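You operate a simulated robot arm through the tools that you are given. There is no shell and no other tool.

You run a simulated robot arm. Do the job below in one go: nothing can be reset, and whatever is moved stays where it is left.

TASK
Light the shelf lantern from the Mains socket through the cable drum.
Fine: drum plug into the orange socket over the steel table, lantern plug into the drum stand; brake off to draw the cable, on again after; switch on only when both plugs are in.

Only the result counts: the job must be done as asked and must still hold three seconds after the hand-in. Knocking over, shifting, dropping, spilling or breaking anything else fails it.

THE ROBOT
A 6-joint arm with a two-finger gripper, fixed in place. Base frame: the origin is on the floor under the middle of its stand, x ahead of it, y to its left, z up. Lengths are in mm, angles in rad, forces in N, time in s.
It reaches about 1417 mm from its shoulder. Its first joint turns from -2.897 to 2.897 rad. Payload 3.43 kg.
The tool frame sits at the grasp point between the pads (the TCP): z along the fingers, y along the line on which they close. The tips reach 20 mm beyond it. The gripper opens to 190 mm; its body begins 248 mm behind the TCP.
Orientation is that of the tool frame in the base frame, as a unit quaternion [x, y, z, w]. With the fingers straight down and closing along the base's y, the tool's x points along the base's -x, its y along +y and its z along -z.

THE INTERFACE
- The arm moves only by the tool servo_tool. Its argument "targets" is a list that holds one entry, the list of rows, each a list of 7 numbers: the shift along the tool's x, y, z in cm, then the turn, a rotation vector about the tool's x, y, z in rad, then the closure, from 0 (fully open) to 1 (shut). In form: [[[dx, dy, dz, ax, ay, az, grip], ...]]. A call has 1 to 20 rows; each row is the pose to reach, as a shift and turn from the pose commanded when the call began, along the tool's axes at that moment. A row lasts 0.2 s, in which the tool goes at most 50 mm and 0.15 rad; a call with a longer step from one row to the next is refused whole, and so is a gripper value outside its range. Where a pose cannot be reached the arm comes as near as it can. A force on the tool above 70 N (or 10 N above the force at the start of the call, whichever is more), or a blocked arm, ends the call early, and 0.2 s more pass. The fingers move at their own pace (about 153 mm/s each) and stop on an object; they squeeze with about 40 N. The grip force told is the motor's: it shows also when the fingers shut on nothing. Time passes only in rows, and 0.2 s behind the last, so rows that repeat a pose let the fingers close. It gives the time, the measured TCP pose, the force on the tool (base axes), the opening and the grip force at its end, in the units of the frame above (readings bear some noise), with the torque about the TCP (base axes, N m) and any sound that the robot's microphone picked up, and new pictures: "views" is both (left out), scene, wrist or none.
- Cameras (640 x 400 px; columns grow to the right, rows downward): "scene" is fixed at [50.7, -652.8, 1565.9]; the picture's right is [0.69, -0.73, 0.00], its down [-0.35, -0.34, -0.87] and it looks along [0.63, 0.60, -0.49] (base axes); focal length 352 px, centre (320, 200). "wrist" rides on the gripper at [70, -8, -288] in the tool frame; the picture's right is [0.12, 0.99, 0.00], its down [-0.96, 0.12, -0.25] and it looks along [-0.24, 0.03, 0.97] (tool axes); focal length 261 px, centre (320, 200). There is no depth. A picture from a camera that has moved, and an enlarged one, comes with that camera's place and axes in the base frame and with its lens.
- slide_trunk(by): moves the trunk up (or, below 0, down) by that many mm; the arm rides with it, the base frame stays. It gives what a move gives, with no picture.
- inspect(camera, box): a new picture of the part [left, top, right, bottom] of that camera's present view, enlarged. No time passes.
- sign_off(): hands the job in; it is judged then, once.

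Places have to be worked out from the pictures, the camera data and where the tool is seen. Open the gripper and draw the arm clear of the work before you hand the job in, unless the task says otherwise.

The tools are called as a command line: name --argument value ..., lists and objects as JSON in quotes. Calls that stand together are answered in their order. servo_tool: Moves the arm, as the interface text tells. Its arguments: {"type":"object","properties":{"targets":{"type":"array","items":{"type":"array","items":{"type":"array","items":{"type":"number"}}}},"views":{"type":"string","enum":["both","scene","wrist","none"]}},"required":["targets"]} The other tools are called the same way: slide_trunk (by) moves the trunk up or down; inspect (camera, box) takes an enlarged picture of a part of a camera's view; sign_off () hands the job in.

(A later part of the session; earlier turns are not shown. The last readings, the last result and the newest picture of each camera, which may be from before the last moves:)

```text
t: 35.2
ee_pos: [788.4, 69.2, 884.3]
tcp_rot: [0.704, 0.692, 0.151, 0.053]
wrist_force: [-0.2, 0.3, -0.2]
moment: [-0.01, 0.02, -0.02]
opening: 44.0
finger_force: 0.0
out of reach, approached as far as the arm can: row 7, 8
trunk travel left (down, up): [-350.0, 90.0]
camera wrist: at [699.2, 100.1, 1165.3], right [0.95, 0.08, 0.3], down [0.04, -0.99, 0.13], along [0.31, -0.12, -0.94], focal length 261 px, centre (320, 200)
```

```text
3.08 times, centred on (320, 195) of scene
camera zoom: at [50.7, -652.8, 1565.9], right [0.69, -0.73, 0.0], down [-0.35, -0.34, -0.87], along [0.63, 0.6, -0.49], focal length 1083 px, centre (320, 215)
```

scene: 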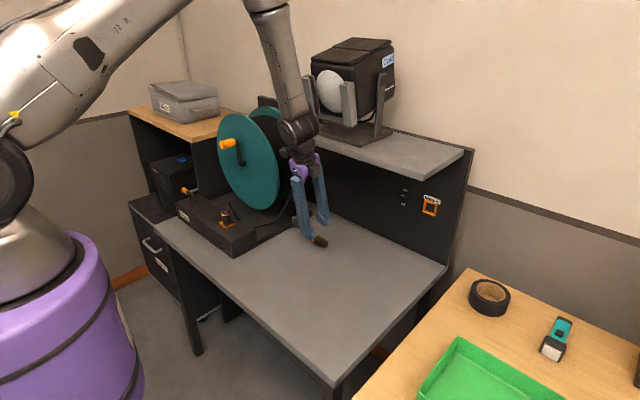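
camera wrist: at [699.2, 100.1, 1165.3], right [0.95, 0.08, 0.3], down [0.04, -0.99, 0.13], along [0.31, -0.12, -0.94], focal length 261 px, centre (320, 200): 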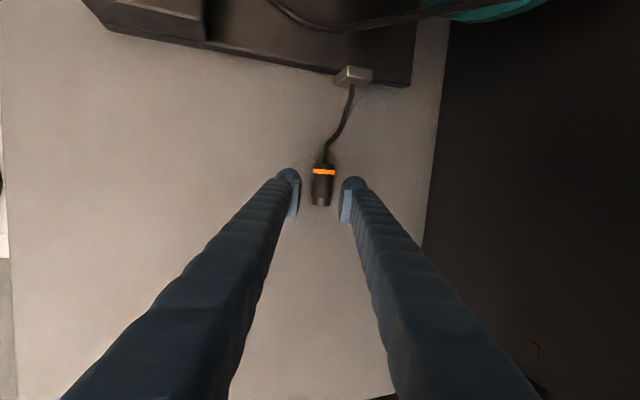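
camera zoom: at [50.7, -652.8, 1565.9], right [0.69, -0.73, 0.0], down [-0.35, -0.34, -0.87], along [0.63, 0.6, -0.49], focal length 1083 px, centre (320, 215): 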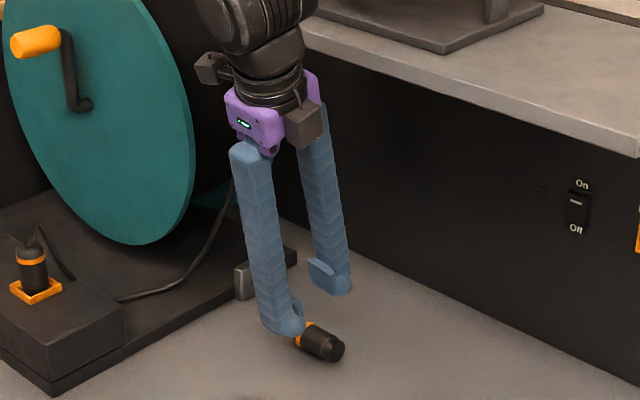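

The plug axis is at x≈819.8, y 52 to 113. The arm flagged its reach limit only marginally here, so I advance in two stages and watch for it.

servo_tool --targets '[[[-0.05, 0.3, 1.5, 0, 0, 0, 0.768], [-0.1, 0.56, 3.0, 0, 0, 0, 0.768], [-0.13, 0.56, 4.5, 0, 0, 0, 0.768], [-0.13, 0.56, 4.5, 0, 0, 0, 0.768]]]' --views "both"

inspect --camera "wrist" --box '[240, 120, 400, 220]'

inspect --camera "scene" --box '[280, 195, 360, 265]'

```text
t: 36.2
ee_pos: [806.9, 72.3, 842.3]
tcp_rot: [0.705, 0.692, 0.148, 0.051]
wrist_force: [-0.2, -0.7, 0.7]
moment: [-0.02, 0.0, 0.01]
opening: 44.1
finger_force: 0.1
trunk travel left (down, up): [-350.0, 90.0]
camera wrist: at [719.4, 104.2, 1123.4], right [0.95, 0.08, 0.29], down [0.04, -0.99, 0.13], along [0.3, -0.12, -0.95], focal length 261 px, centre (320, 200)
```

scene: 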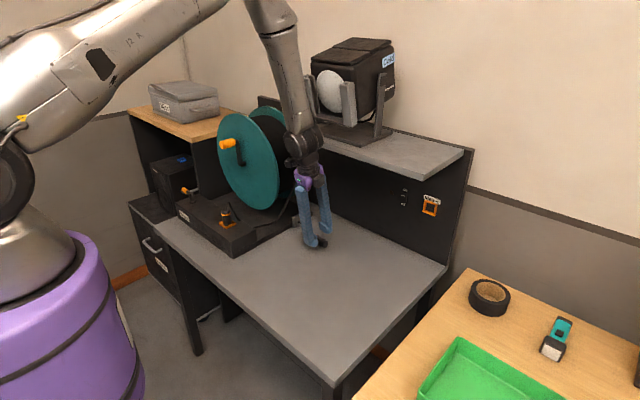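
wrist: 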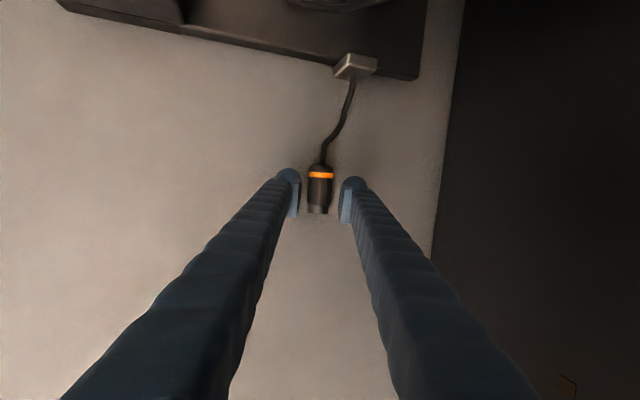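

```text
4.00 times, centred on (320, 170) of wrist
camera zoom: at [719.4, 104.2, 1123.4], right [0.95, 0.08, 0.29], down [0.04, -0.99, 0.13], along [0.3, -0.12, -0.95], focal length 1043 px, centre (320, 320)
```

zoom: 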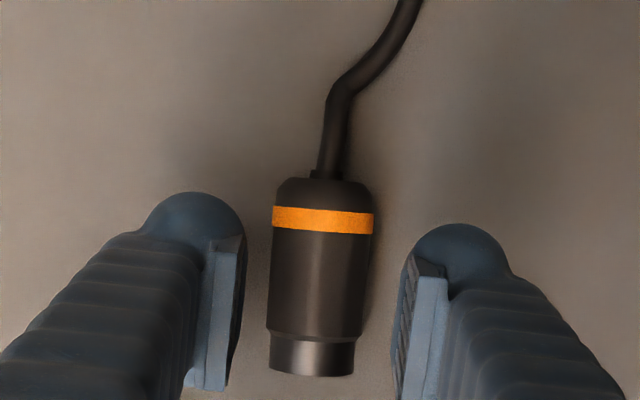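

```text
5.71 times, centred on (320, 230) of scene
camera zoom: at [50.7, -652.8, 1565.9], right [0.69, -0.73, 0.0], down [-0.35, -0.34, -0.87], along [0.63, 0.6, -0.49], focal length 2011 px, centre (320, 29)
```

zoom: 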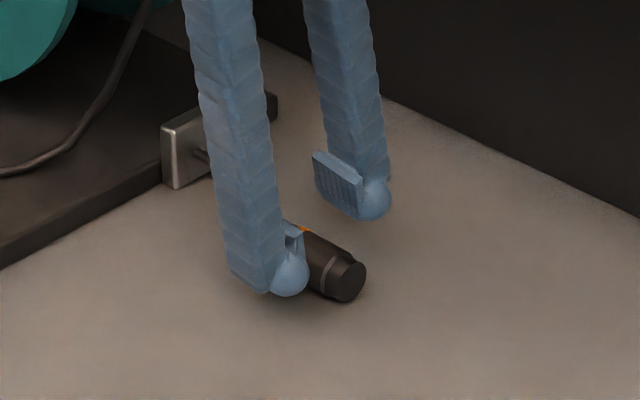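

The plug is centred and the pose is within reach. I descend 3 cm along the fingers and close on the plug.

servo_tool --targets '[[[0.05, 0.02, 1.0, 0, 0, 0, 0.768], [0.1, 0.04, 2.0, 0, 0, 0, 0.768], [0.16, 0.04, 2.7, 0, 0, 0, 0.768], [0.16, 0.04, 3.1, 0, 0, 0, 0.768], [0.16, 0.04, 3.1, 0, 0, 0, 0.768]]]' --views "both"

inspect --camera "scene" --box '[280, 195, 360, 265]'

```text
t: 37.4
ee_pos: [818.2, 79.1, 813.5]
tcp_rot: [0.705, 0.692, 0.148, 0.049]
wrist_force: [0.3, -0.2, -0.2]
moment: [-0.02, 0.0, 0.01]
opening: 44.1
finger_force: 0.0
trunk travel left (down, up): [-350.0, 90.0]
camera wrist: at [731.2, 109.9, 1095.0], right [0.95, 0.08, 0.29], down [0.04, -0.99, 0.13], along [0.3, -0.11, -0.95], focal length 261 px, centre (320, 200)
```

scene: 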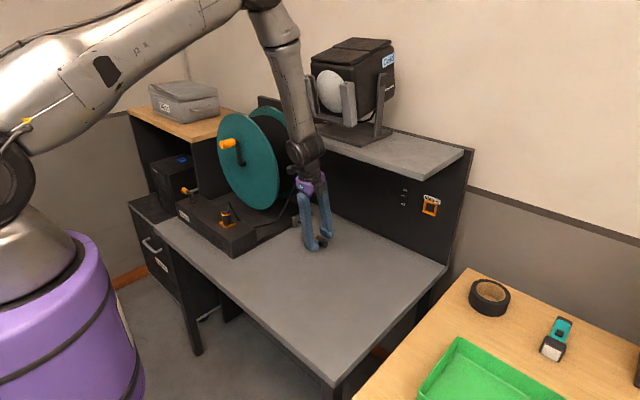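
wrist: 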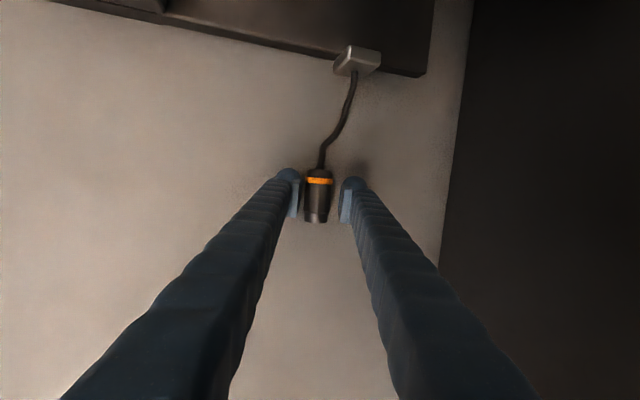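

```text
5.71 times, centred on (320, 230) of scene
camera zoom: at [50.7, -652.8, 1565.9], right [0.69, -0.73, 0.0], down [-0.35, -0.34, -0.87], along [0.63, 0.6, -0.49], focal length 2011 px, centre (320, 29)
```

zoom: 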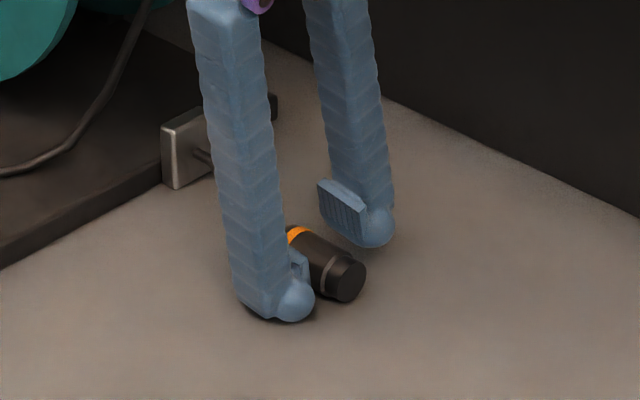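

No bench contact so far, and the grip is close to the pad tips. I go 3 mm deeper and close.

servo_tool --targets '[[[0, 0, 0.3, 0, 0, 0, 0.768], [0, 0, 0.3, 0, 0, 0, 0.85], [0, 0, 0.3, 0, 0, 0, 1.0], [0, 0, 0.3, 0, 0, 0, 1.0]]]' --views "both"

inspect --camera "scene" --box '[280, 195, 360, 265]'

inspect --camera "wrist" --box '[240, 140, 400, 240]'

```text
t: 38.4
ee_pos: [819.0, 80.2, 811.8]
tcp_rot: [0.704, 0.693, 0.148, 0.05]
wrist_force: [0.8, 0.3, -0.5]
moment: [0.03, 0.0, -0.01]
opening: 36.0
finger_force: 40.3
trunk travel left (down, up): [-350.0, 90.0]
camera wrist: at [732.0, 110.9, 1092.7], right [0.95, 0.08, 0.29], down [0.04, -0.99, 0.13], along [0.3, -0.11, -0.95], focal length 261 px, centre (320, 200)
```

scene: 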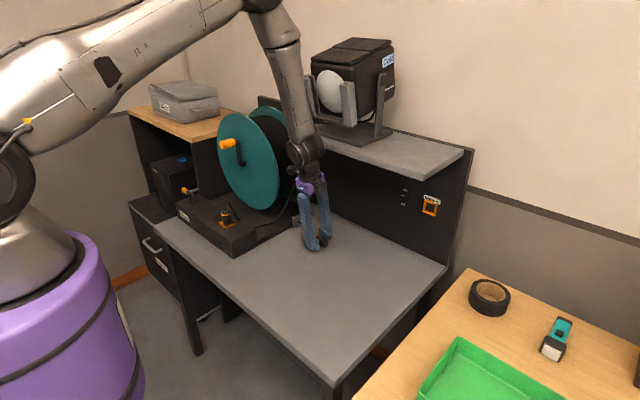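
wrist: 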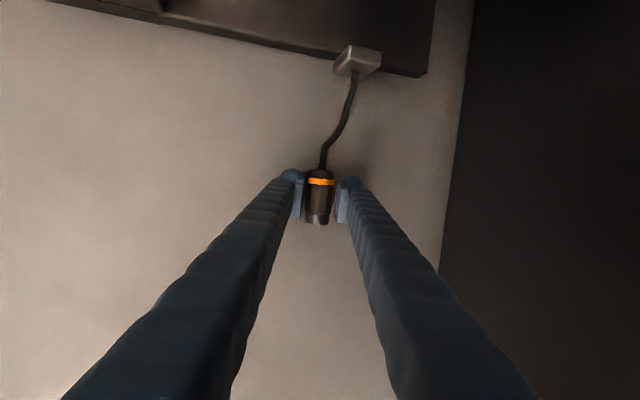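

```text
5.71 times, centred on (320, 230) of scene
camera zoom: at [50.7, -652.8, 1565.9], right [0.69, -0.73, 0.0], down [-0.35, -0.34, -0.87], along [0.63, 0.6, -0.49], focal length 2011 px, centre (320, 29)
```

zoom: 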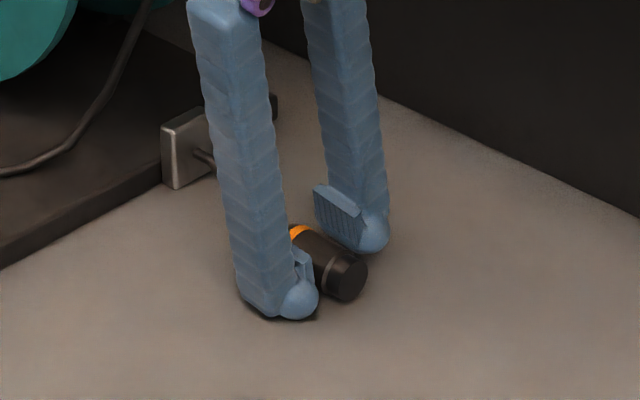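

```text
4.00 times, centred on (320, 190) of wrist
camera zoom: at [732.0, 110.9, 1092.7], right [0.95, 0.08, 0.29], down [0.04, -0.99, 0.13], along [0.3, -0.11, -0.95], focal length 1043 px, centre (320, 240)
```

zoom: 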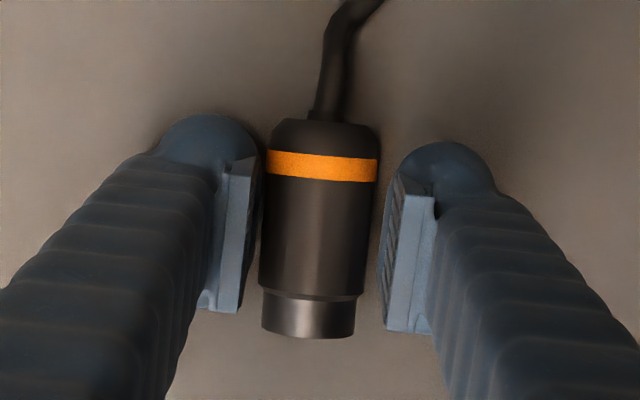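

The plug is gripped (36 mm, 40 N). I lift it 2.5 cm and draw it gently 8 cm to test that the cable pays out.

servo_tool --targets '[[[0.17, 0.35, -1.2, 0, 0, 0, 1.0], [0.35, 0.69, -2.4, 0, 0, 0, 1.0], [-1.65, 0.05, -2.9, 0, 0, 0, 1.0], [-3.65, -0.6, -3.4, 0, 0, 0, 1.0], [-5.65, -1.25, -3.9, 0, 0, 0, 1.0], [-7.65, -1.9, -4.4, 0, 0, 0, 1.0], [-7.65, -1.9, -4.4, 0, 0, 0, 1.0]]]' --views "both"

inspect --camera "scene" --box '[220, 100, 380, 280]'

```text
t: 40.0
ee_pos: [788.8, -1.9, 835.7]
tcp_rot: [0.704, 0.693, 0.147, 0.049]
wrist_force: [-0.3, -0.1, -0.7]
moment: [0.04, -0.01, 0.02]
opening: 35.8
finger_force: 40.0
trunk travel left (down, up): [-350.0, 90.0]
camera wrist: at [701.6, 28.6, 1118.4], right [0.95, 0.08, 0.29], down [0.04, -0.99, 0.13], along [0.29, -0.11, -0.95], focal length 261 px, centre (320, 200)
```

scene: 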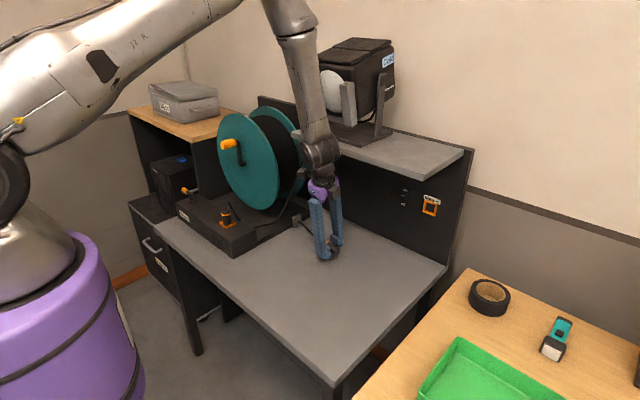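
wrist: 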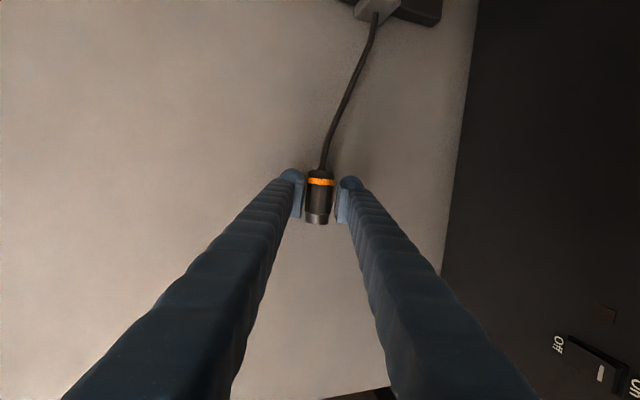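

```text
2.22 times, centred on (300, 190) of scene
camera zoom: at [50.7, -652.8, 1565.9], right [0.69, -0.73, 0.0], down [-0.35, -0.34, -0.87], along [0.63, 0.6, -0.49], focal length 782 px, centre (364, 222)
```

zoom: 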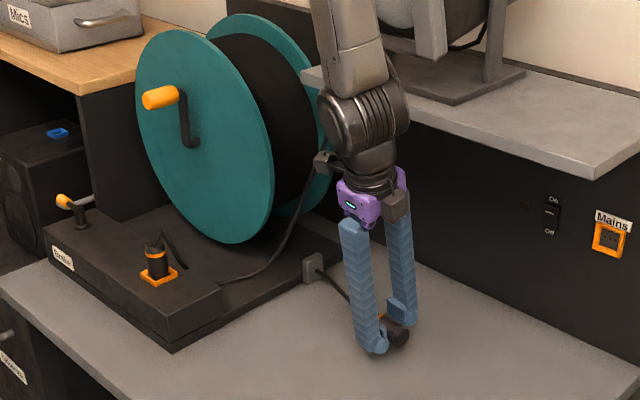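

The force is low, the cable is straight and the drum has not turned yet. I draw another 6 cm to see the drum pay out.

servo_tool --targets '[[[-1.5, -0.5, -0.36, 0, 0, 0, 1.0], [-3.0, -0.95, -0.71, 0, 0, 0, 1.0], [-4.5, -1.43, -1.07, 0, 0, 0, 1.0], [-6.0, -1.9, -1.43, 0, 0, 0, 1.0], [-6.0, -1.9, -1.43, 0, 0, 0, 1.0]]]' --views "both"

inspect --camera "scene" --box '[220, 100, 380, 280]'

```text
t: 41.2
ee_pos: [766.6, -61.3, 836.2]
tcp_rot: [0.705, 0.692, 0.147, 0.049]
wrist_force: [0.2, 0.6, 0.3]
moment: [0.0, 0.02, 0.01]
opening: 33.7
finger_force: 39.8
trunk travel left (down, up): [-350.0, 90.0]
camera wrist: at [678.8, -31.3, 1118.7], right [0.95, 0.08, 0.29], down [0.04, -0.99, 0.13], along [0.3, -0.11, -0.95], focal length 261 px, centre (320, 200)
```

scene: 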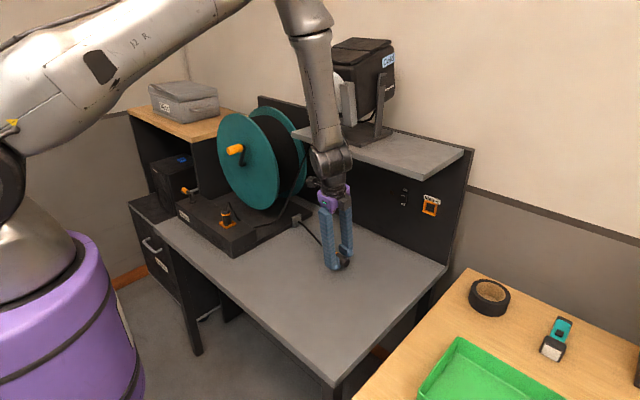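
wrist: 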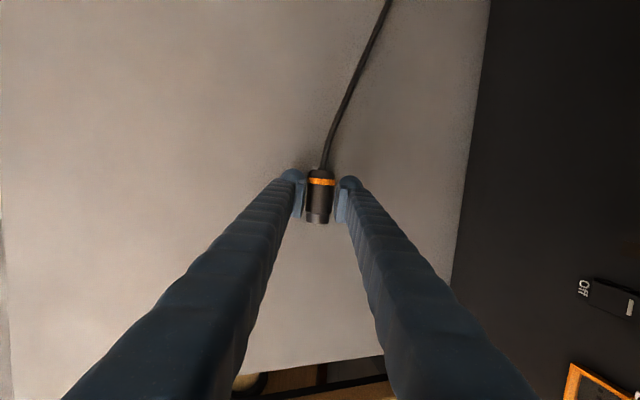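

```text
2.22 times, centred on (300, 190) of scene
camera zoom: at [50.7, -652.8, 1565.9], right [0.69, -0.73, 0.0], down [-0.35, -0.34, -0.87], along [0.63, 0.6, -0.49], focal length 782 px, centre (364, 222)
```

zoom: 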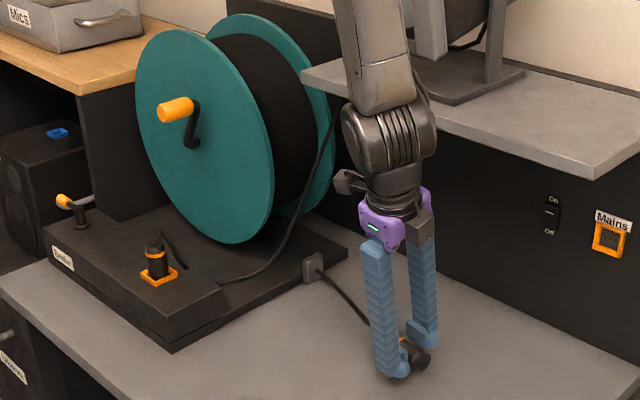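

The drum turned freely; the crank moved and there was almost no force. The opening dropped to 33.7 mm, so I check how the plug sits in the fingers.

inspect --camera "wrist" --box '[240, 140, 400, 240]'

inspect --camera "scene" --box '[300, 235, 370, 280]'

```text
4.00 times, centred on (320, 190) of wrist
camera zoom: at [678.8, -31.3, 1118.7], right [0.95, 0.08, 0.29], down [0.04, -0.99, 0.13], along [0.3, -0.11, -0.95], focal length 1043 px, centre (320, 240)
```

zoom: 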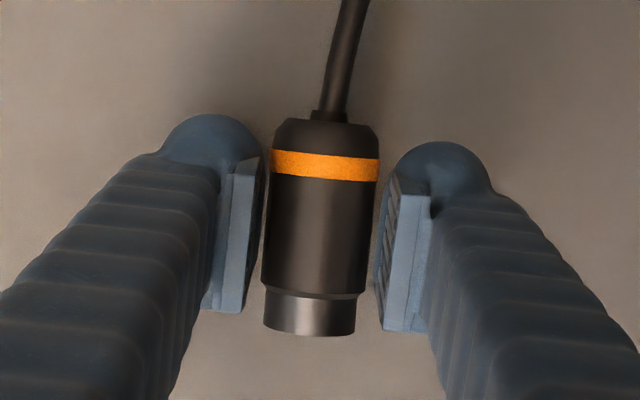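

```text
8.89 times, centred on (335, 258) of scene
camera zoom: at [50.7, -652.8, 1565.9], right [0.69, -0.73, 0.0], down [-0.35, -0.34, -0.87], along [0.63, 0.6, -0.49], focal length 3128 px, centre (187, -311)
```

zoom: 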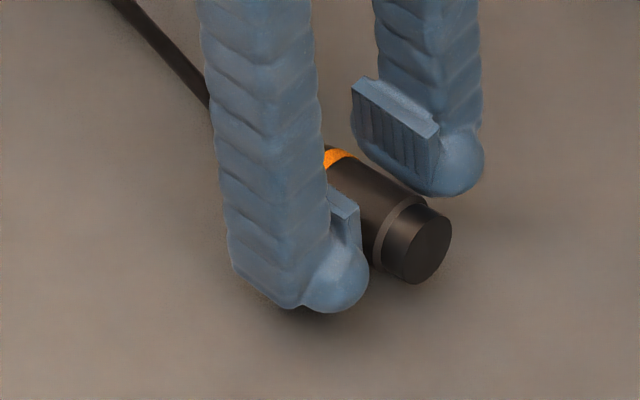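

The plug is held near the pad tips, so I lower it to about 5 mm above the bench and draw it on towards (725, −190) in the open area.

servo_tool --targets '[[[-0.12, -0.25, 0.85, 0, 0, 0, 1.0], [-0.25, -0.5, 1.71, 0, 0, 0, 1.0], [-1.85, -0.94, 1.35, 0, 0, 0, 1.0], [-3.45, -1.38, 1.0, 0, 0, 0, 1.0], [-5.05, -1.83, 0.64, 0, 0, 0, 1.0], [-6.65, -2.27, 0.28, 0, 0, 0, 1.0], [-8.25, -2.71, -0.08, 0, 0, 0, 1.0], [-9.85, -3.15, -0.43, 0, 0, 0, 1.0], [-11.45, -3.6, -0.8, 0, 0, 0, 1.0], [-13.0, -4.05, -1.18, 0, 0, 0, 1.0], [-13.0, -4.05, -1.18, 0, 0, 0, 1.0]]]' --views "both"

inspect --camera "wrist" --box '[240, 140, 400, 240]'

inspect --camera "scene" --box '[300, 245, 380, 305]'

```text
t: 43.6
ee_pos: [726.0, -191.1, 818.9]
tcp_rot: [0.705, 0.693, 0.147, 0.049]
wrist_force: [0.0, -0.2, -1.4]
moment: [0.02, 0.0, -0.02]
opening: 33.1
finger_force: 39.7
trunk travel left (down, up): [-350.0, 90.0]
camera wrist: at [638.5, -160.6, 1100.8], right [0.95, 0.08, 0.29], down [0.04, -0.99, 0.13], along [0.29, -0.11, -0.95], focal length 261 px, centre (320, 200)
```

scene: 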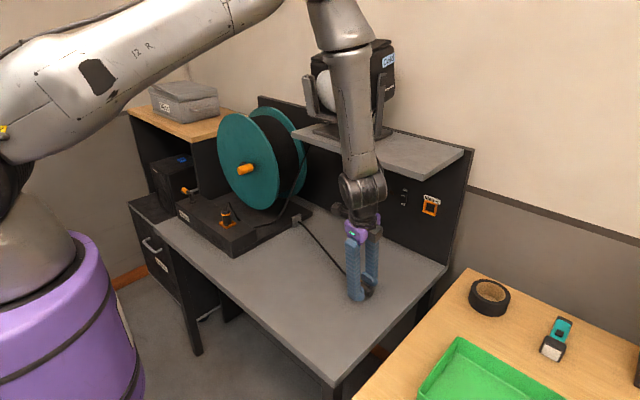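
wrist: 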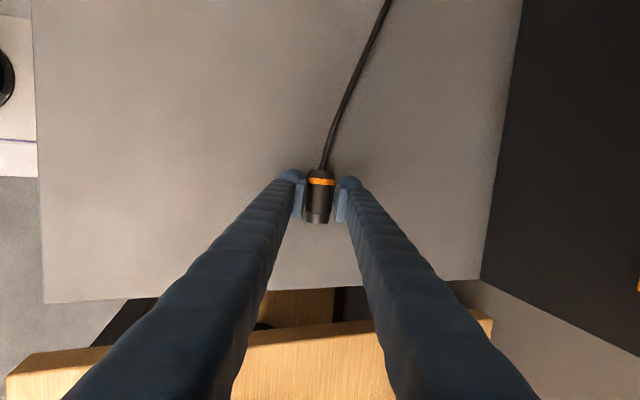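

```text
4.00 times, centred on (320, 190) of wrist
camera zoom: at [638.5, -160.6, 1100.8], right [0.95, 0.08, 0.29], down [0.04, -0.99, 0.13], along [0.29, -0.11, -0.95], focal length 1043 px, centre (320, 240)
```

zoom: 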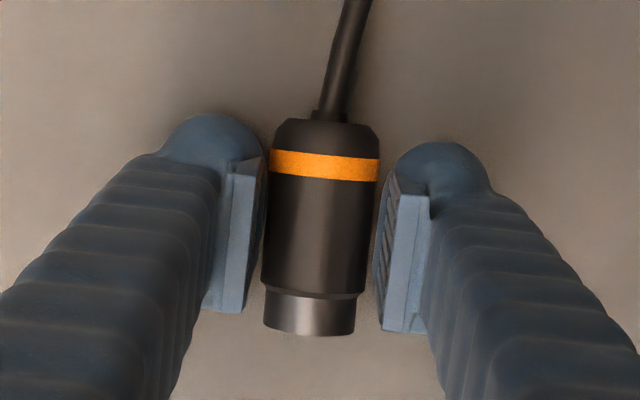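

```text
6.67 times, centred on (340, 275) of scene
camera zoom: at [50.7, -652.8, 1565.9], right [0.69, -0.73, 0.0], down [-0.35, -0.34, -0.87], along [0.63, 0.6, -0.49], focal length 2346 px, centre (187, -300)
```

zoom: 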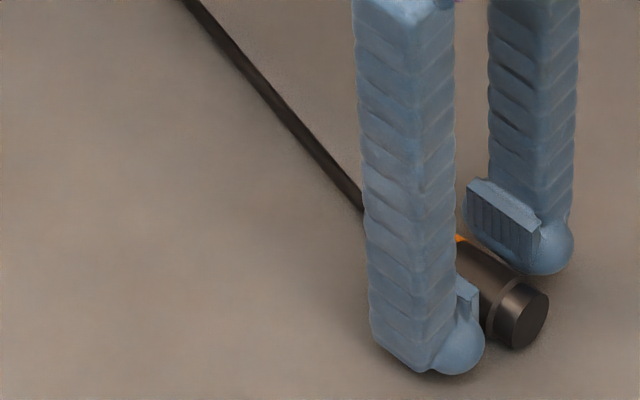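

The plug is still held and the cable runs straight behind it. I lower it to touch the bench.

servo_tool --targets '[[[-0.05, -0.09, 0.3, 0, 0, 0, 1.0], [-0.09, -0.18, 0.55, 0, 0, 0, 1.0], [-0.09, -0.18, 0.62, 0, 0, 0, 1.0]]]' --views "scene"

inspect --camera "scene" --box '[300, 245, 380, 305]'

```text
t: 44.4
ee_pos: [724.0, -191.1, 814.4]
tcp_rot: [0.705, 0.692, 0.148, 0.05]
wrist_force: [-3.0, -1.0, 20.6]
moment: [-0.05, -0.11, 0.03]
opening: 33.0
finger_force: 40.3
trunk travel left (down, up): [-350.0, 90.0]
```

scene: 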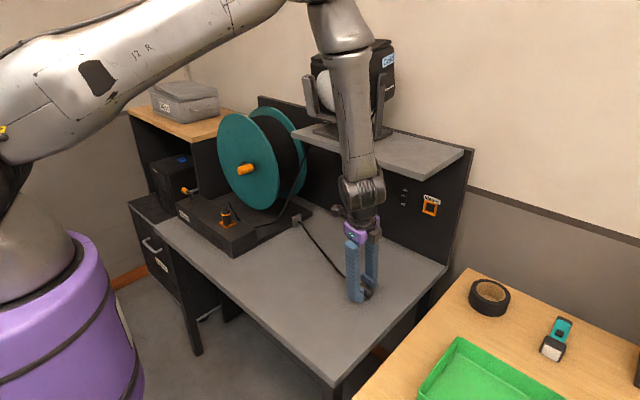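

```text
6.67 times, centred on (340, 275) of scene
camera zoom: at [50.7, -652.8, 1565.9], right [0.69, -0.73, 0.0], down [-0.35, -0.34, -0.87], along [0.63, 0.6, -0.49], focal length 2346 px, centre (187, -300)
```

zoom: 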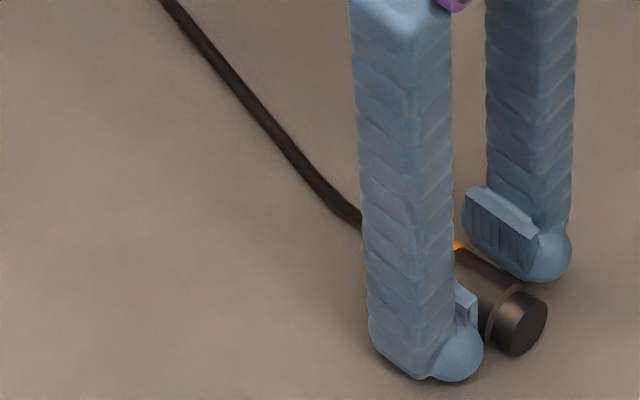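

The plug is on the bench (20 N up). I relieve the press, open the fingers and back off along the finger axis.

servo_tool --targets '[[[0, 0, -0.15, 0, 0, 0, 0.95], [0, 0, -0.2, 0, 0, 0, 0.78], [0, 0, -0.2, 0, 0, 0, 0.76], [0, 0, -1.5, 0, 0, 0, 0.75], [0, 0, -4, 0, 0, 0, 0.75], [0, 0, -8, 0, 0, 0, 0.7], [0, 0, -12, 0, 0, 0, 0.6]]]' --views "both"

inspect --camera "wrist" --box '[240, 100, 400, 200]'

```text
t: 46.0
ee_pos: [691.5, -206.2, 927.8]
tcp_rot: [0.706, 0.691, 0.148, 0.05]
wrist_force: [-0.4, -0.1, 0.0]
moment: [-0.02, -0.05, 0.01]
opening: 76.1
finger_force: 0.0
trunk travel left (down, up): [-350.0, 90.0]
camera wrist: at [603.6, -175.6, 1210.3], right [0.95, 0.08, 0.29], down [0.04, -0.99, 0.13], along [0.3, -0.12, -0.95], focal length 261 px, centre (320, 200)
```

scene: 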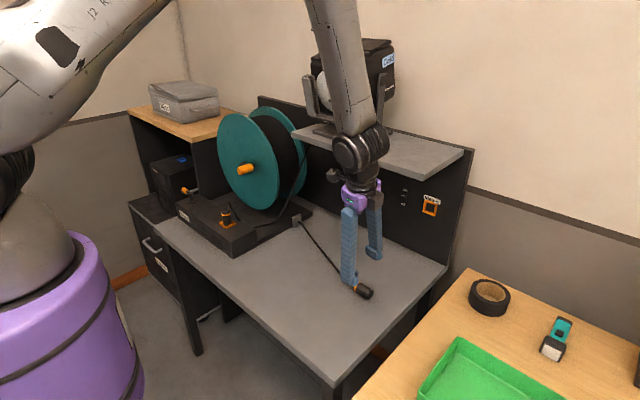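
wrist: 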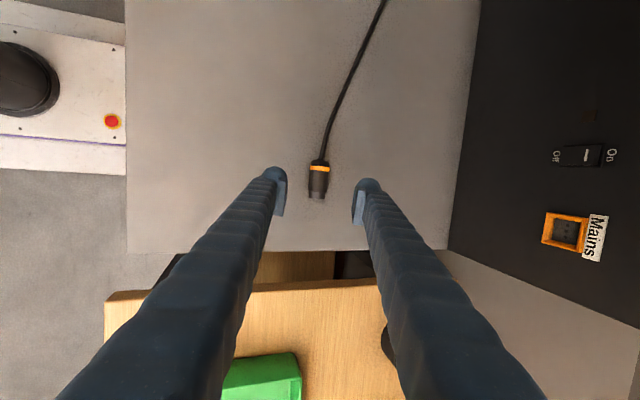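

```text
4.00 times, centred on (320, 150) of wrist
camera zoom: at [603.6, -175.6, 1210.3], right [0.95, 0.08, 0.29], down [0.04, -0.99, 0.13], along [0.3, -0.12, -0.95], focal length 1043 px, centre (320, 400)
```

zoom: 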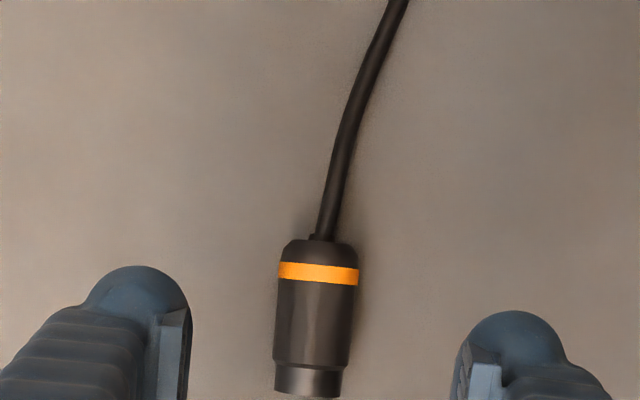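

The drum plug now lies at (727.7, y −222 to −158), nose towards −y, with the cable straight behind. The Mains socket triangulates to about (1028, −229, 978). I tilt the gripper 50° back over the cable end so the same grip will suit the insertion.

servo_tool --targets '[[[0.34, 0.3, 0.48, 0.0047, -0.1258, -0.0069, 0.6], [0.68, 0.59, 0.95, 0.0095, -0.2517, -0.0139, 0.6], [1.02, 0.89, 1.43, 0.0142, -0.3775, -0.0208, 0.6], [1.36, 1.18, 1.9, 0.0189, -0.5034, -0.0278, 0.6], [1.7, 1.48, 2.38, 0.0236, -0.6292, -0.0347, 0.6], [2.04, 1.77, 2.86, 0.0284, -0.755, -0.0416, 0.6], [2.38, 2.07, 3.33, 0.0331, -0.8809, -0.0486, 0.6], [2.72, 2.36, 3.81, 0.0378, -1.0067, -0.0555, 0.6], [2.72, 2.36, 3.81, 0.0378, -1.0067, -0.0555, 0.6]]]' --views "both"

inspect --camera "wrist" --box '[240, 120, 400, 260]'

```text
t: 48.0
ee_pos: [758.1, -168.7, 915.8]
tcp_rot: [0.671, 0.608, -0.24, 0.352]
wrist_force: [0.4, 0.7, 0.3]
moment: [-0.06, -0.01, -0.03]
opening: 75.9
finger_force: 0.0
out of reach, approached as far as the arm can: row 2, 3, 4, 5, 6, 7, 8, 9
trunk travel left (down, up): [-350.0, 90.0]
camera wrist: at [731.5, 95.8, 1045.1], right [0.99, 0.06, 0.09], down [-0.05, -0.43, 0.9], along [0.09, -0.9, -0.43], focal length 261 px, centre (320, 200)
```

scene: 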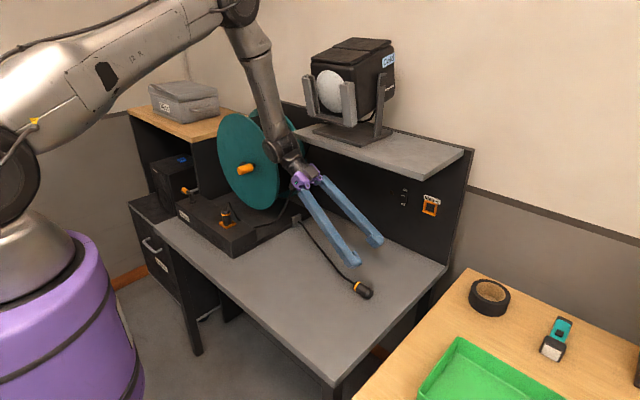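
wrist: 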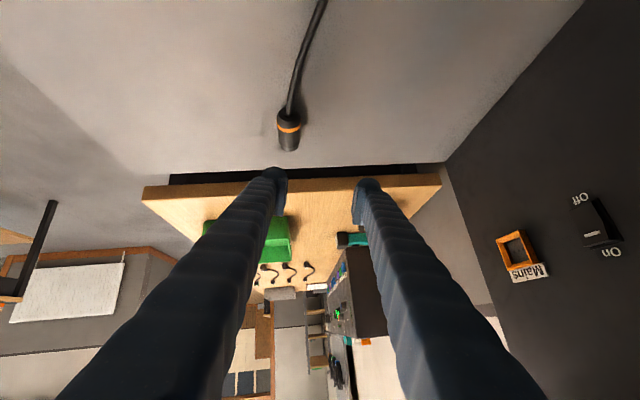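

```text
2.86 times, centred on (320, 190) of wrist
camera zoom: at [731.5, 95.8, 1045.1], right [0.99, 0.06, 0.09], down [-0.05, -0.43, 0.9], along [0.09, -0.9, -0.43], focal length 745 px, centre (320, 229)
```

zoom: 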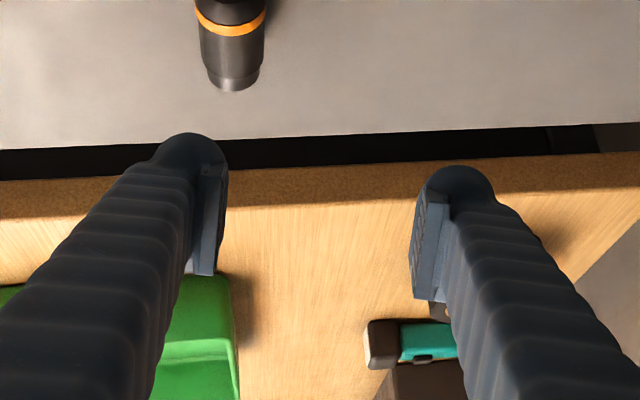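

The pose is just short of reach: it stopped about 33 mm too far in +x. I probe with small rows how the limit changes when lower and closer, keeping well above the plug.

servo_tool --targets '[[[2.25, -0.54, 1.92, 0, 0, 0, 0.6], [4.5, -1.08, 3.84, 0, 0, 0, 0.6], [4.35, -2.07, 3.73, 0, 0, 0, 0.6], [4.21, -3.05, 3.63, 0, 0, 0, 0.6], [4.02, -4.33, 3.49, 0, 0, 0, 0.6]]]' --views "scene"

```text
t: 49.2
ee_pos: [768.4, -165.4, 865.2]
tcp_rot: [0.672, 0.607, -0.244, 0.348]
wrist_force: [-0.4, -0.1, 0.9]
moment: [0.05, 0.0, 0.02]
opening: 76.1
finger_force: 0.0
out of reach, approached as far as the arm can: row 1, 2, 3, 4, 5
trunk travel left (down, up): [-350.0, 90.0]
```

scene: 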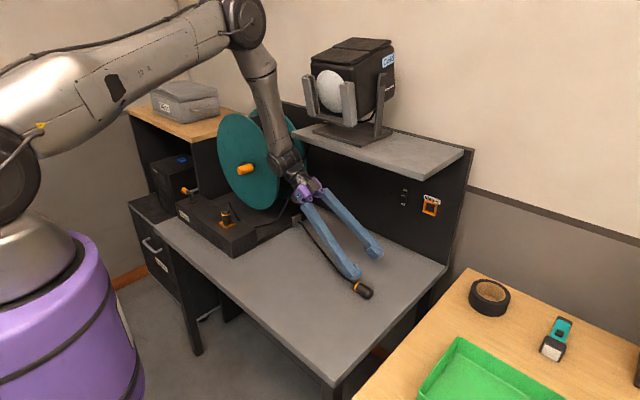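

Going lower makes it worse, so lowering the trunk should bring these poses into reach. I go upright and clear at (640, −150, 1180) first, then slide the trunk down.

servo_tool --targets '[[[-3.06, -0.9, -2.82, 0.019, 0.1081, -0.0119, 0.6], [-6.13, -1.81, -5.63, 0.038, 0.2163, -0.0238, 0.6], [-9.19, -2.72, -8.45, 0.057, 0.3244, -0.0356, 0.6], [-12.26, -3.62, -11.26, 0.076, 0.4325, -0.0475, 0.6], [-15.32, -4.53, -14.08, 0.0949, 0.5406, -0.0594, 0.6], [-18.38, -5.43, -16.89, 0.1139, 0.6488, -0.0713, 0.6], [-21.45, -6.34, -19.7, 0.1329, 0.7569, -0.0831, 0.6], [-24.51, -7.24, -22.52, 0.1519, 0.865, -0.095, 0.6], [-24.51, -7.24, -22.52, 0.1519, 0.865, -0.095, 0.6]]]' --views "scene"

```text
t: 51.2
ee_pos: [640.8, -148.8, 1178.4]
tcp_rot: [0.706, 0.708, 0.0, 0.0]
wrist_force: [-0.5, -0.3, -0.1]
moment: [0.03, 0.08, 0.03]
opening: 75.9
finger_force: 0.0
trunk travel left (down, up): [-350.0, 90.0]
```

scene: 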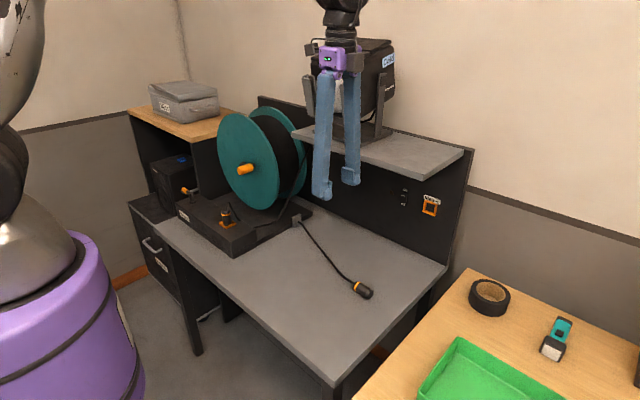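

The arm is upright and clear. I slide the trunk down 250 mm.

slide_trunk --by -250

```text
t: 53.8
ee_pos: [640.7, -148.8, 928.5]
tcp_rot: [0.707, 0.707, 0.0, 0.0]
wrist_force: [0.4, -0.4, -0.5]
moment: [0.03, -0.02, 0.03]
opening: 76.1
finger_force: 0.1
trunk travel left (down, up): [-100.0, 340.0]
```

Now I try the 50° lean-back pose over the plug again.

servo_tool --targets '[[[-0.37, 1.2, 0.33, -0.0303, -0.1241, 0.0141, 0.6], [-0.74, 2.4, 0.66, -0.0607, -0.2482, 0.0283, 0.6], [-1.11, 3.6, 0.99, -0.091, -0.3723, 0.0424, 0.6], [-1.49, 4.8, 1.31, -0.1213, -0.4964, 0.0566, 0.6], [-1.86, 6.0, 1.64, -0.1516, -0.6205, 0.0707, 0.6], [-2.23, 7.2, 1.97, -0.182, -0.7446, 0.0849, 0.6], [-2.6, 8.4, 2.3, -0.2123, -0.8687, 0.099, 0.6], [-2.6, 8.4, 2.3, -0.2123, -0.8687, 0.099, 0.6]]]' --views "both"

inspect --camera "wrist" --box '[240, 120, 400, 220]'

```text
t: 55.6
ee_pos: [724.3, -174.5, 904.0]
tcp_rot: [0.669, 0.603, -0.224, 0.371]
wrist_force: [0.2, 0.2, 0.3]
moment: [-0.06, -0.01, -0.07]
opening: 76.1
finger_force: 0.1
trunk travel left (down, up): [-100.0, 340.0]
camera wrist: at [687.7, 90.5, 1030.9], right [0.99, 0.08, 0.13], down [-0.09, -0.43, 0.9], along [0.13, -0.9, -0.42], focal length 261 px, centre (320, 200)
```

scene: 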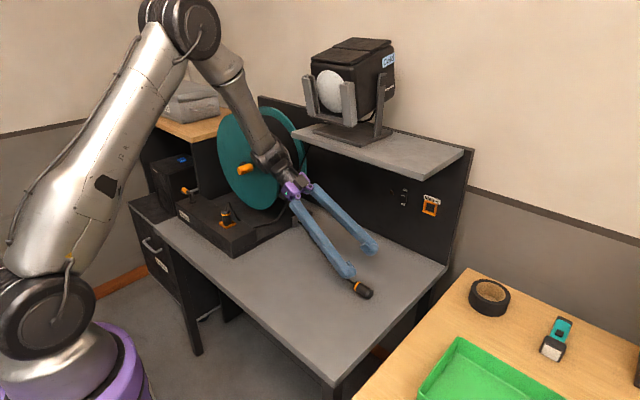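
wrist: 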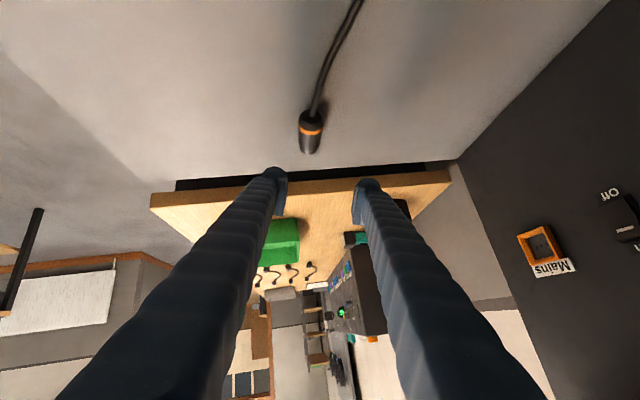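

```text
4.00 times, centred on (320, 170) of wrist
camera zoom: at [687.7, 90.5, 1030.9], right [0.99, 0.08, 0.13], down [-0.09, -0.43, 0.9], along [0.13, -0.9, -0.42], focal length 1043 px, centre (320, 320)
```

zoom: 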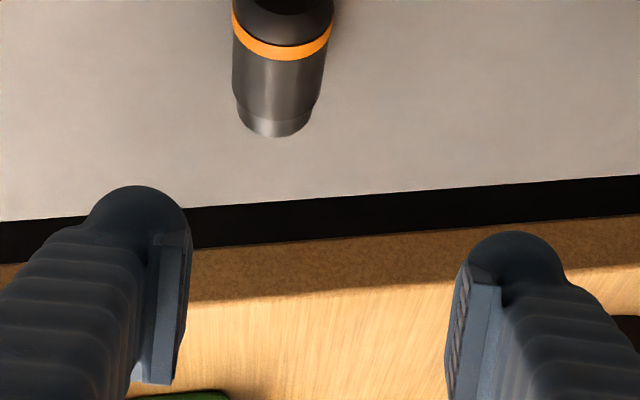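

Reached, with no limit flagged. I narrow the opening and descend to about 2 cm above the grasp height.

servo_tool --targets '[[[1.35, -0.38, 1.13, 0, 0, 0, 0.65], [2.7, -0.76, 2.27, 0, 0, 0, 0.7], [4.05, -1.14, 3.4, 0, 0, 0, 0.74], [5.39, -1.52, 4.53, 0, 0, 0, 0.74], [5.39, -1.52, 4.53, 0, 0, 0, 0.74]]]' --views "both"

inspect --camera "wrist" --box '[240, 120, 400, 220]'

inspect --camera "scene" --box '[300, 245, 396, 305]'

```text
t: 56.8
ee_pos: [725.2, -174.6, 832.2]
tcp_rot: [0.67, 0.603, -0.224, 0.37]
wrist_force: [0.4, -0.4, -0.1]
moment: [-0.04, 0.0, -0.01]
opening: 49.5
finger_force: 0.1
trunk travel left (down, up): [-100.0, 340.0]
camera wrist: at [687.9, 90.0, 959.3], right [0.99, 0.08, 0.13], down [-0.09, -0.43, 0.9], along [0.13, -0.9, -0.42], focal length 261 px, centre (320, 200)
```

scene: 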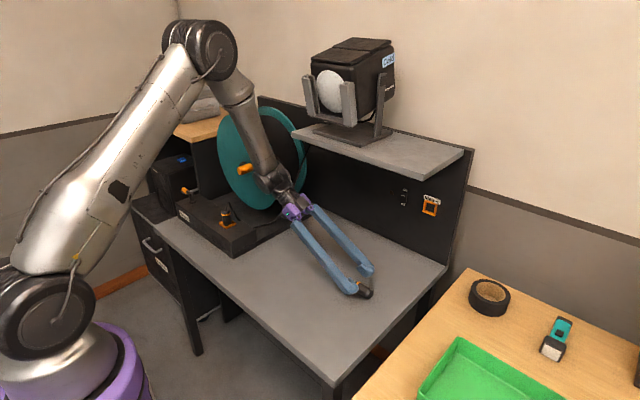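
wrist: 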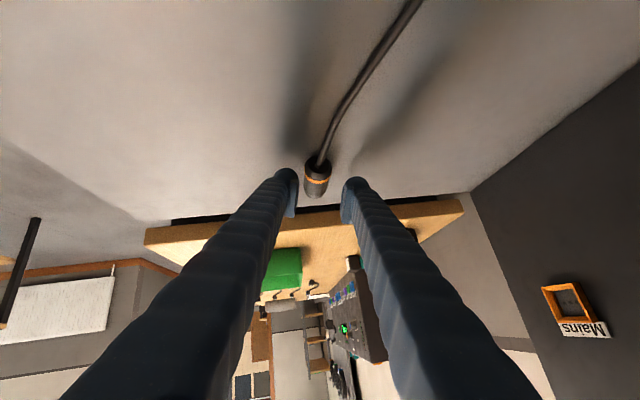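

```text
4.00 times, centred on (320, 170) of wrist
camera zoom: at [687.9, 90.0, 959.3], right [0.99, 0.08, 0.13], down [-0.09, -0.43, 0.9], along [0.13, -0.9, -0.42], focal length 1043 px, centre (320, 320)
```

zoom: 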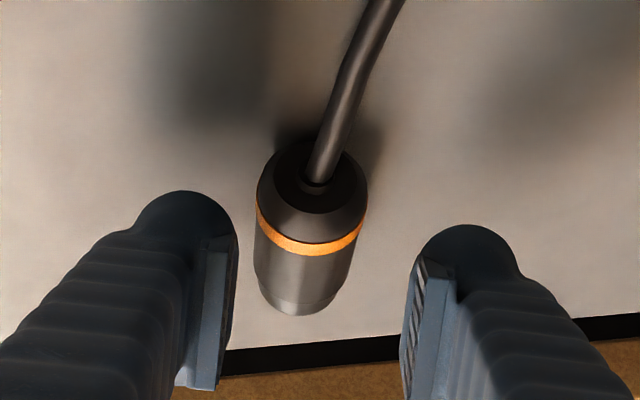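

```text
6.67 times, centred on (348, 275) of scene
camera zoom: at [50.7, -652.8, 1565.9], right [0.69, -0.73, 0.0], down [-0.35, -0.34, -0.87], along [0.63, 0.6, -0.49], focal length 2346 px, centre (133, -300)
```

zoom: 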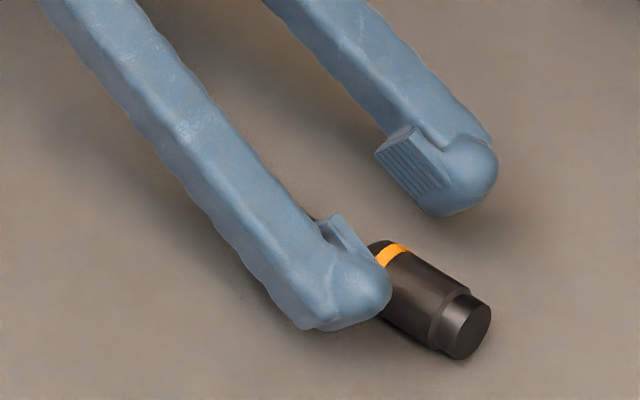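

Both fingers straddle the plug, and the straight descent will centre it. I go down the last 2 cm and close.

servo_tool --targets '[[[0.5, -0.16, 0.43, 0, 0, 0, 0.75], [1.0, -0.33, 0.86, 0, 0, 0, 0.755], [1.46, -0.49, 1.28, 0, 0, 0, 0.755], [1.46, -0.49, 1.28, 0, 0, 0, 0.76]]]' --views "both"

inspect --camera "wrist" --box '[240, 120, 400, 220]'

inspect --camera "scene" --box '[300, 245, 396, 305]'

```text
t: 57.8
ee_pos: [723.5, -174.9, 813.0]
tcp_rot: [0.67, 0.603, -0.224, 0.37]
wrist_force: [-1.2, 0.8, 5.0]
moment: [0.04, 0.18, -0.07]
opening: 45.9
finger_force: 0.1
trunk travel left (down, up): [-100.0, 340.0]
camera wrist: at [686.6, 89.4, 939.7], right [0.99, 0.08, 0.13], down [-0.09, -0.43, 0.9], along [0.13, -0.9, -0.42], focal length 261 px, centre (320, 200)
```

scene: 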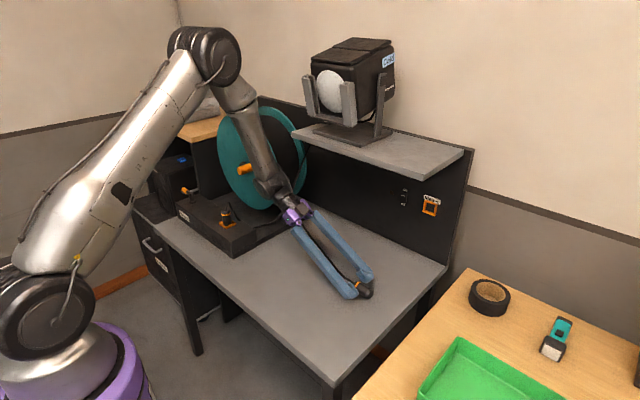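
wrist: 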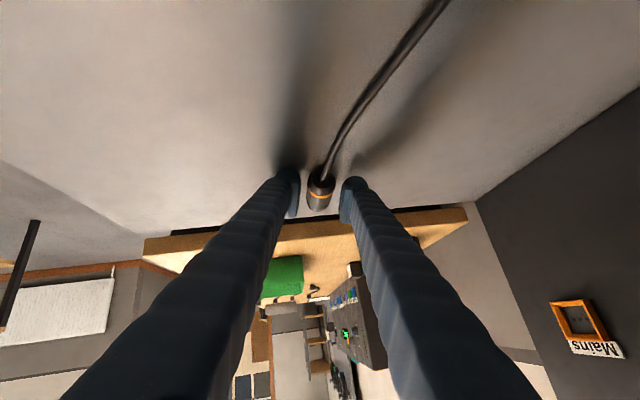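

```text
4.00 times, centred on (320, 170) of wrist
camera zoom: at [686.6, 89.4, 939.7], right [0.99, 0.08, 0.13], down [-0.09, -0.43, 0.9], along [0.13, -0.9, -0.42], focal length 1043 px, centre (320, 320)
```

zoom: 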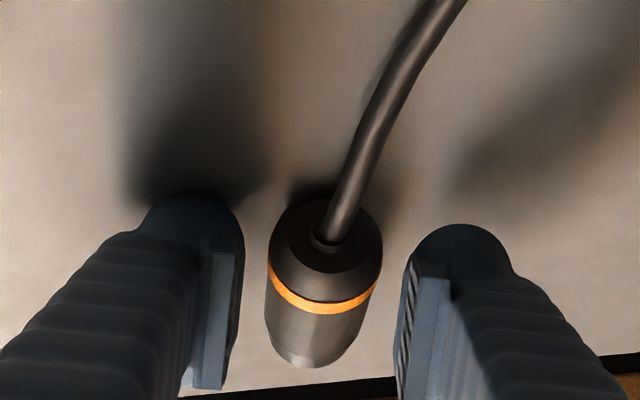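

```text
6.67 times, centred on (348, 275) of scene
camera zoom: at [50.7, -652.8, 1565.9], right [0.69, -0.73, 0.0], down [-0.35, -0.34, -0.87], along [0.63, 0.6, -0.49], focal length 2346 px, centre (133, -300)
```

zoom: 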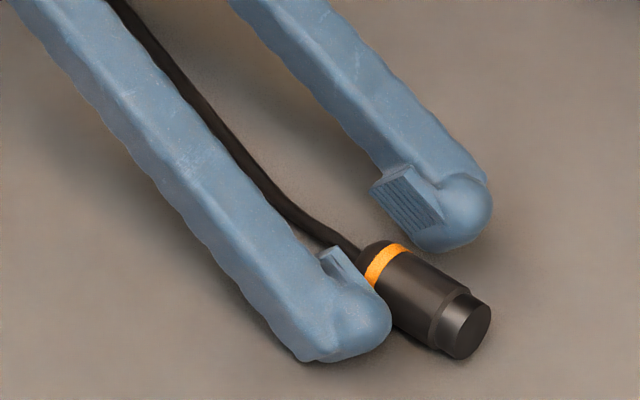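

The lower fingertip just touches the bench (5 N). I close on the plug.

servo_tool --targets '[[[0, 0, -0.05, 0, 0, 0, 0.82], [0, 0, -0.05, 0, 0, 0, 0.9], [0, 0, -0.05, 0, 0, 0, 1.0], [0, 0, -0.05, 0, 0, 0, 1.0]]]' --views "both"

inspect --camera "wrist" --box '[240, 120, 400, 220]'

inspect --camera "scene" --box '[300, 245, 396, 305]'

```text
t: 58.8
ee_pos: [724.4, -175.0, 813.1]
tcp_rot: [0.67, 0.603, -0.224, 0.37]
wrist_force: [-0.6, 0.7, 0.0]
moment: [0.05, 0.01, 0.0]
opening: 35.6
finger_force: 40.1
trunk travel left (down, up): [-100.0, 340.0]
camera wrist: at [686.4, 90.2, 939.6], right [0.99, 0.08, 0.13], down [-0.09, -0.43, 0.9], along [0.13, -0.9, -0.42], focal length 261 px, centre (320, 200)
```

scene: 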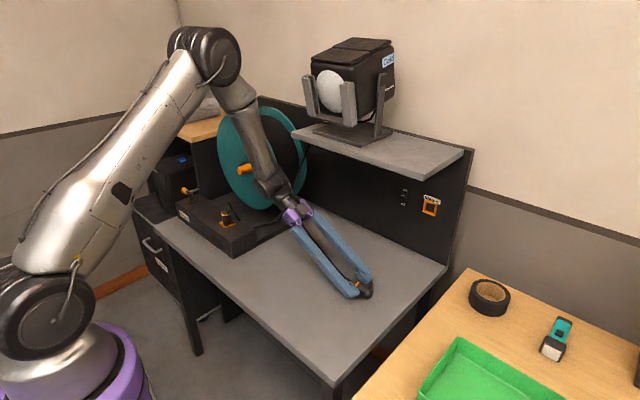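
wrist: 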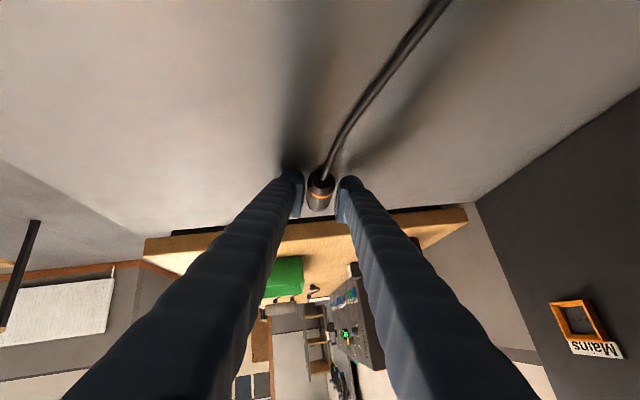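

```text
4.00 times, centred on (320, 170) of wrist
camera zoom: at [686.4, 90.2, 939.6], right [0.99, 0.08, 0.13], down [-0.09, -0.43, 0.9], along [0.13, -0.9, -0.42], focal length 1043 px, centre (320, 320)
```

zoom: 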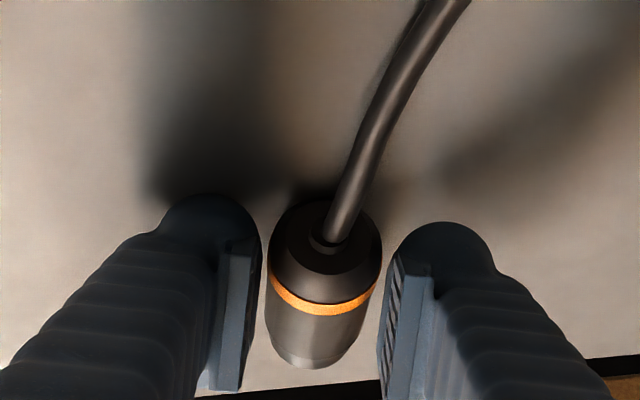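

```text
6.67 times, centred on (348, 275) of scene
camera zoom: at [50.7, -652.8, 1565.9], right [0.69, -0.73, 0.0], down [-0.35, -0.34, -0.87], along [0.63, 0.6, -0.49], focal length 2346 px, centre (133, -300)
```

zoom: 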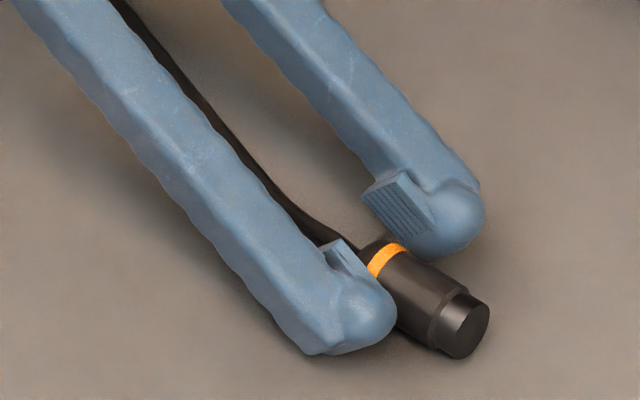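

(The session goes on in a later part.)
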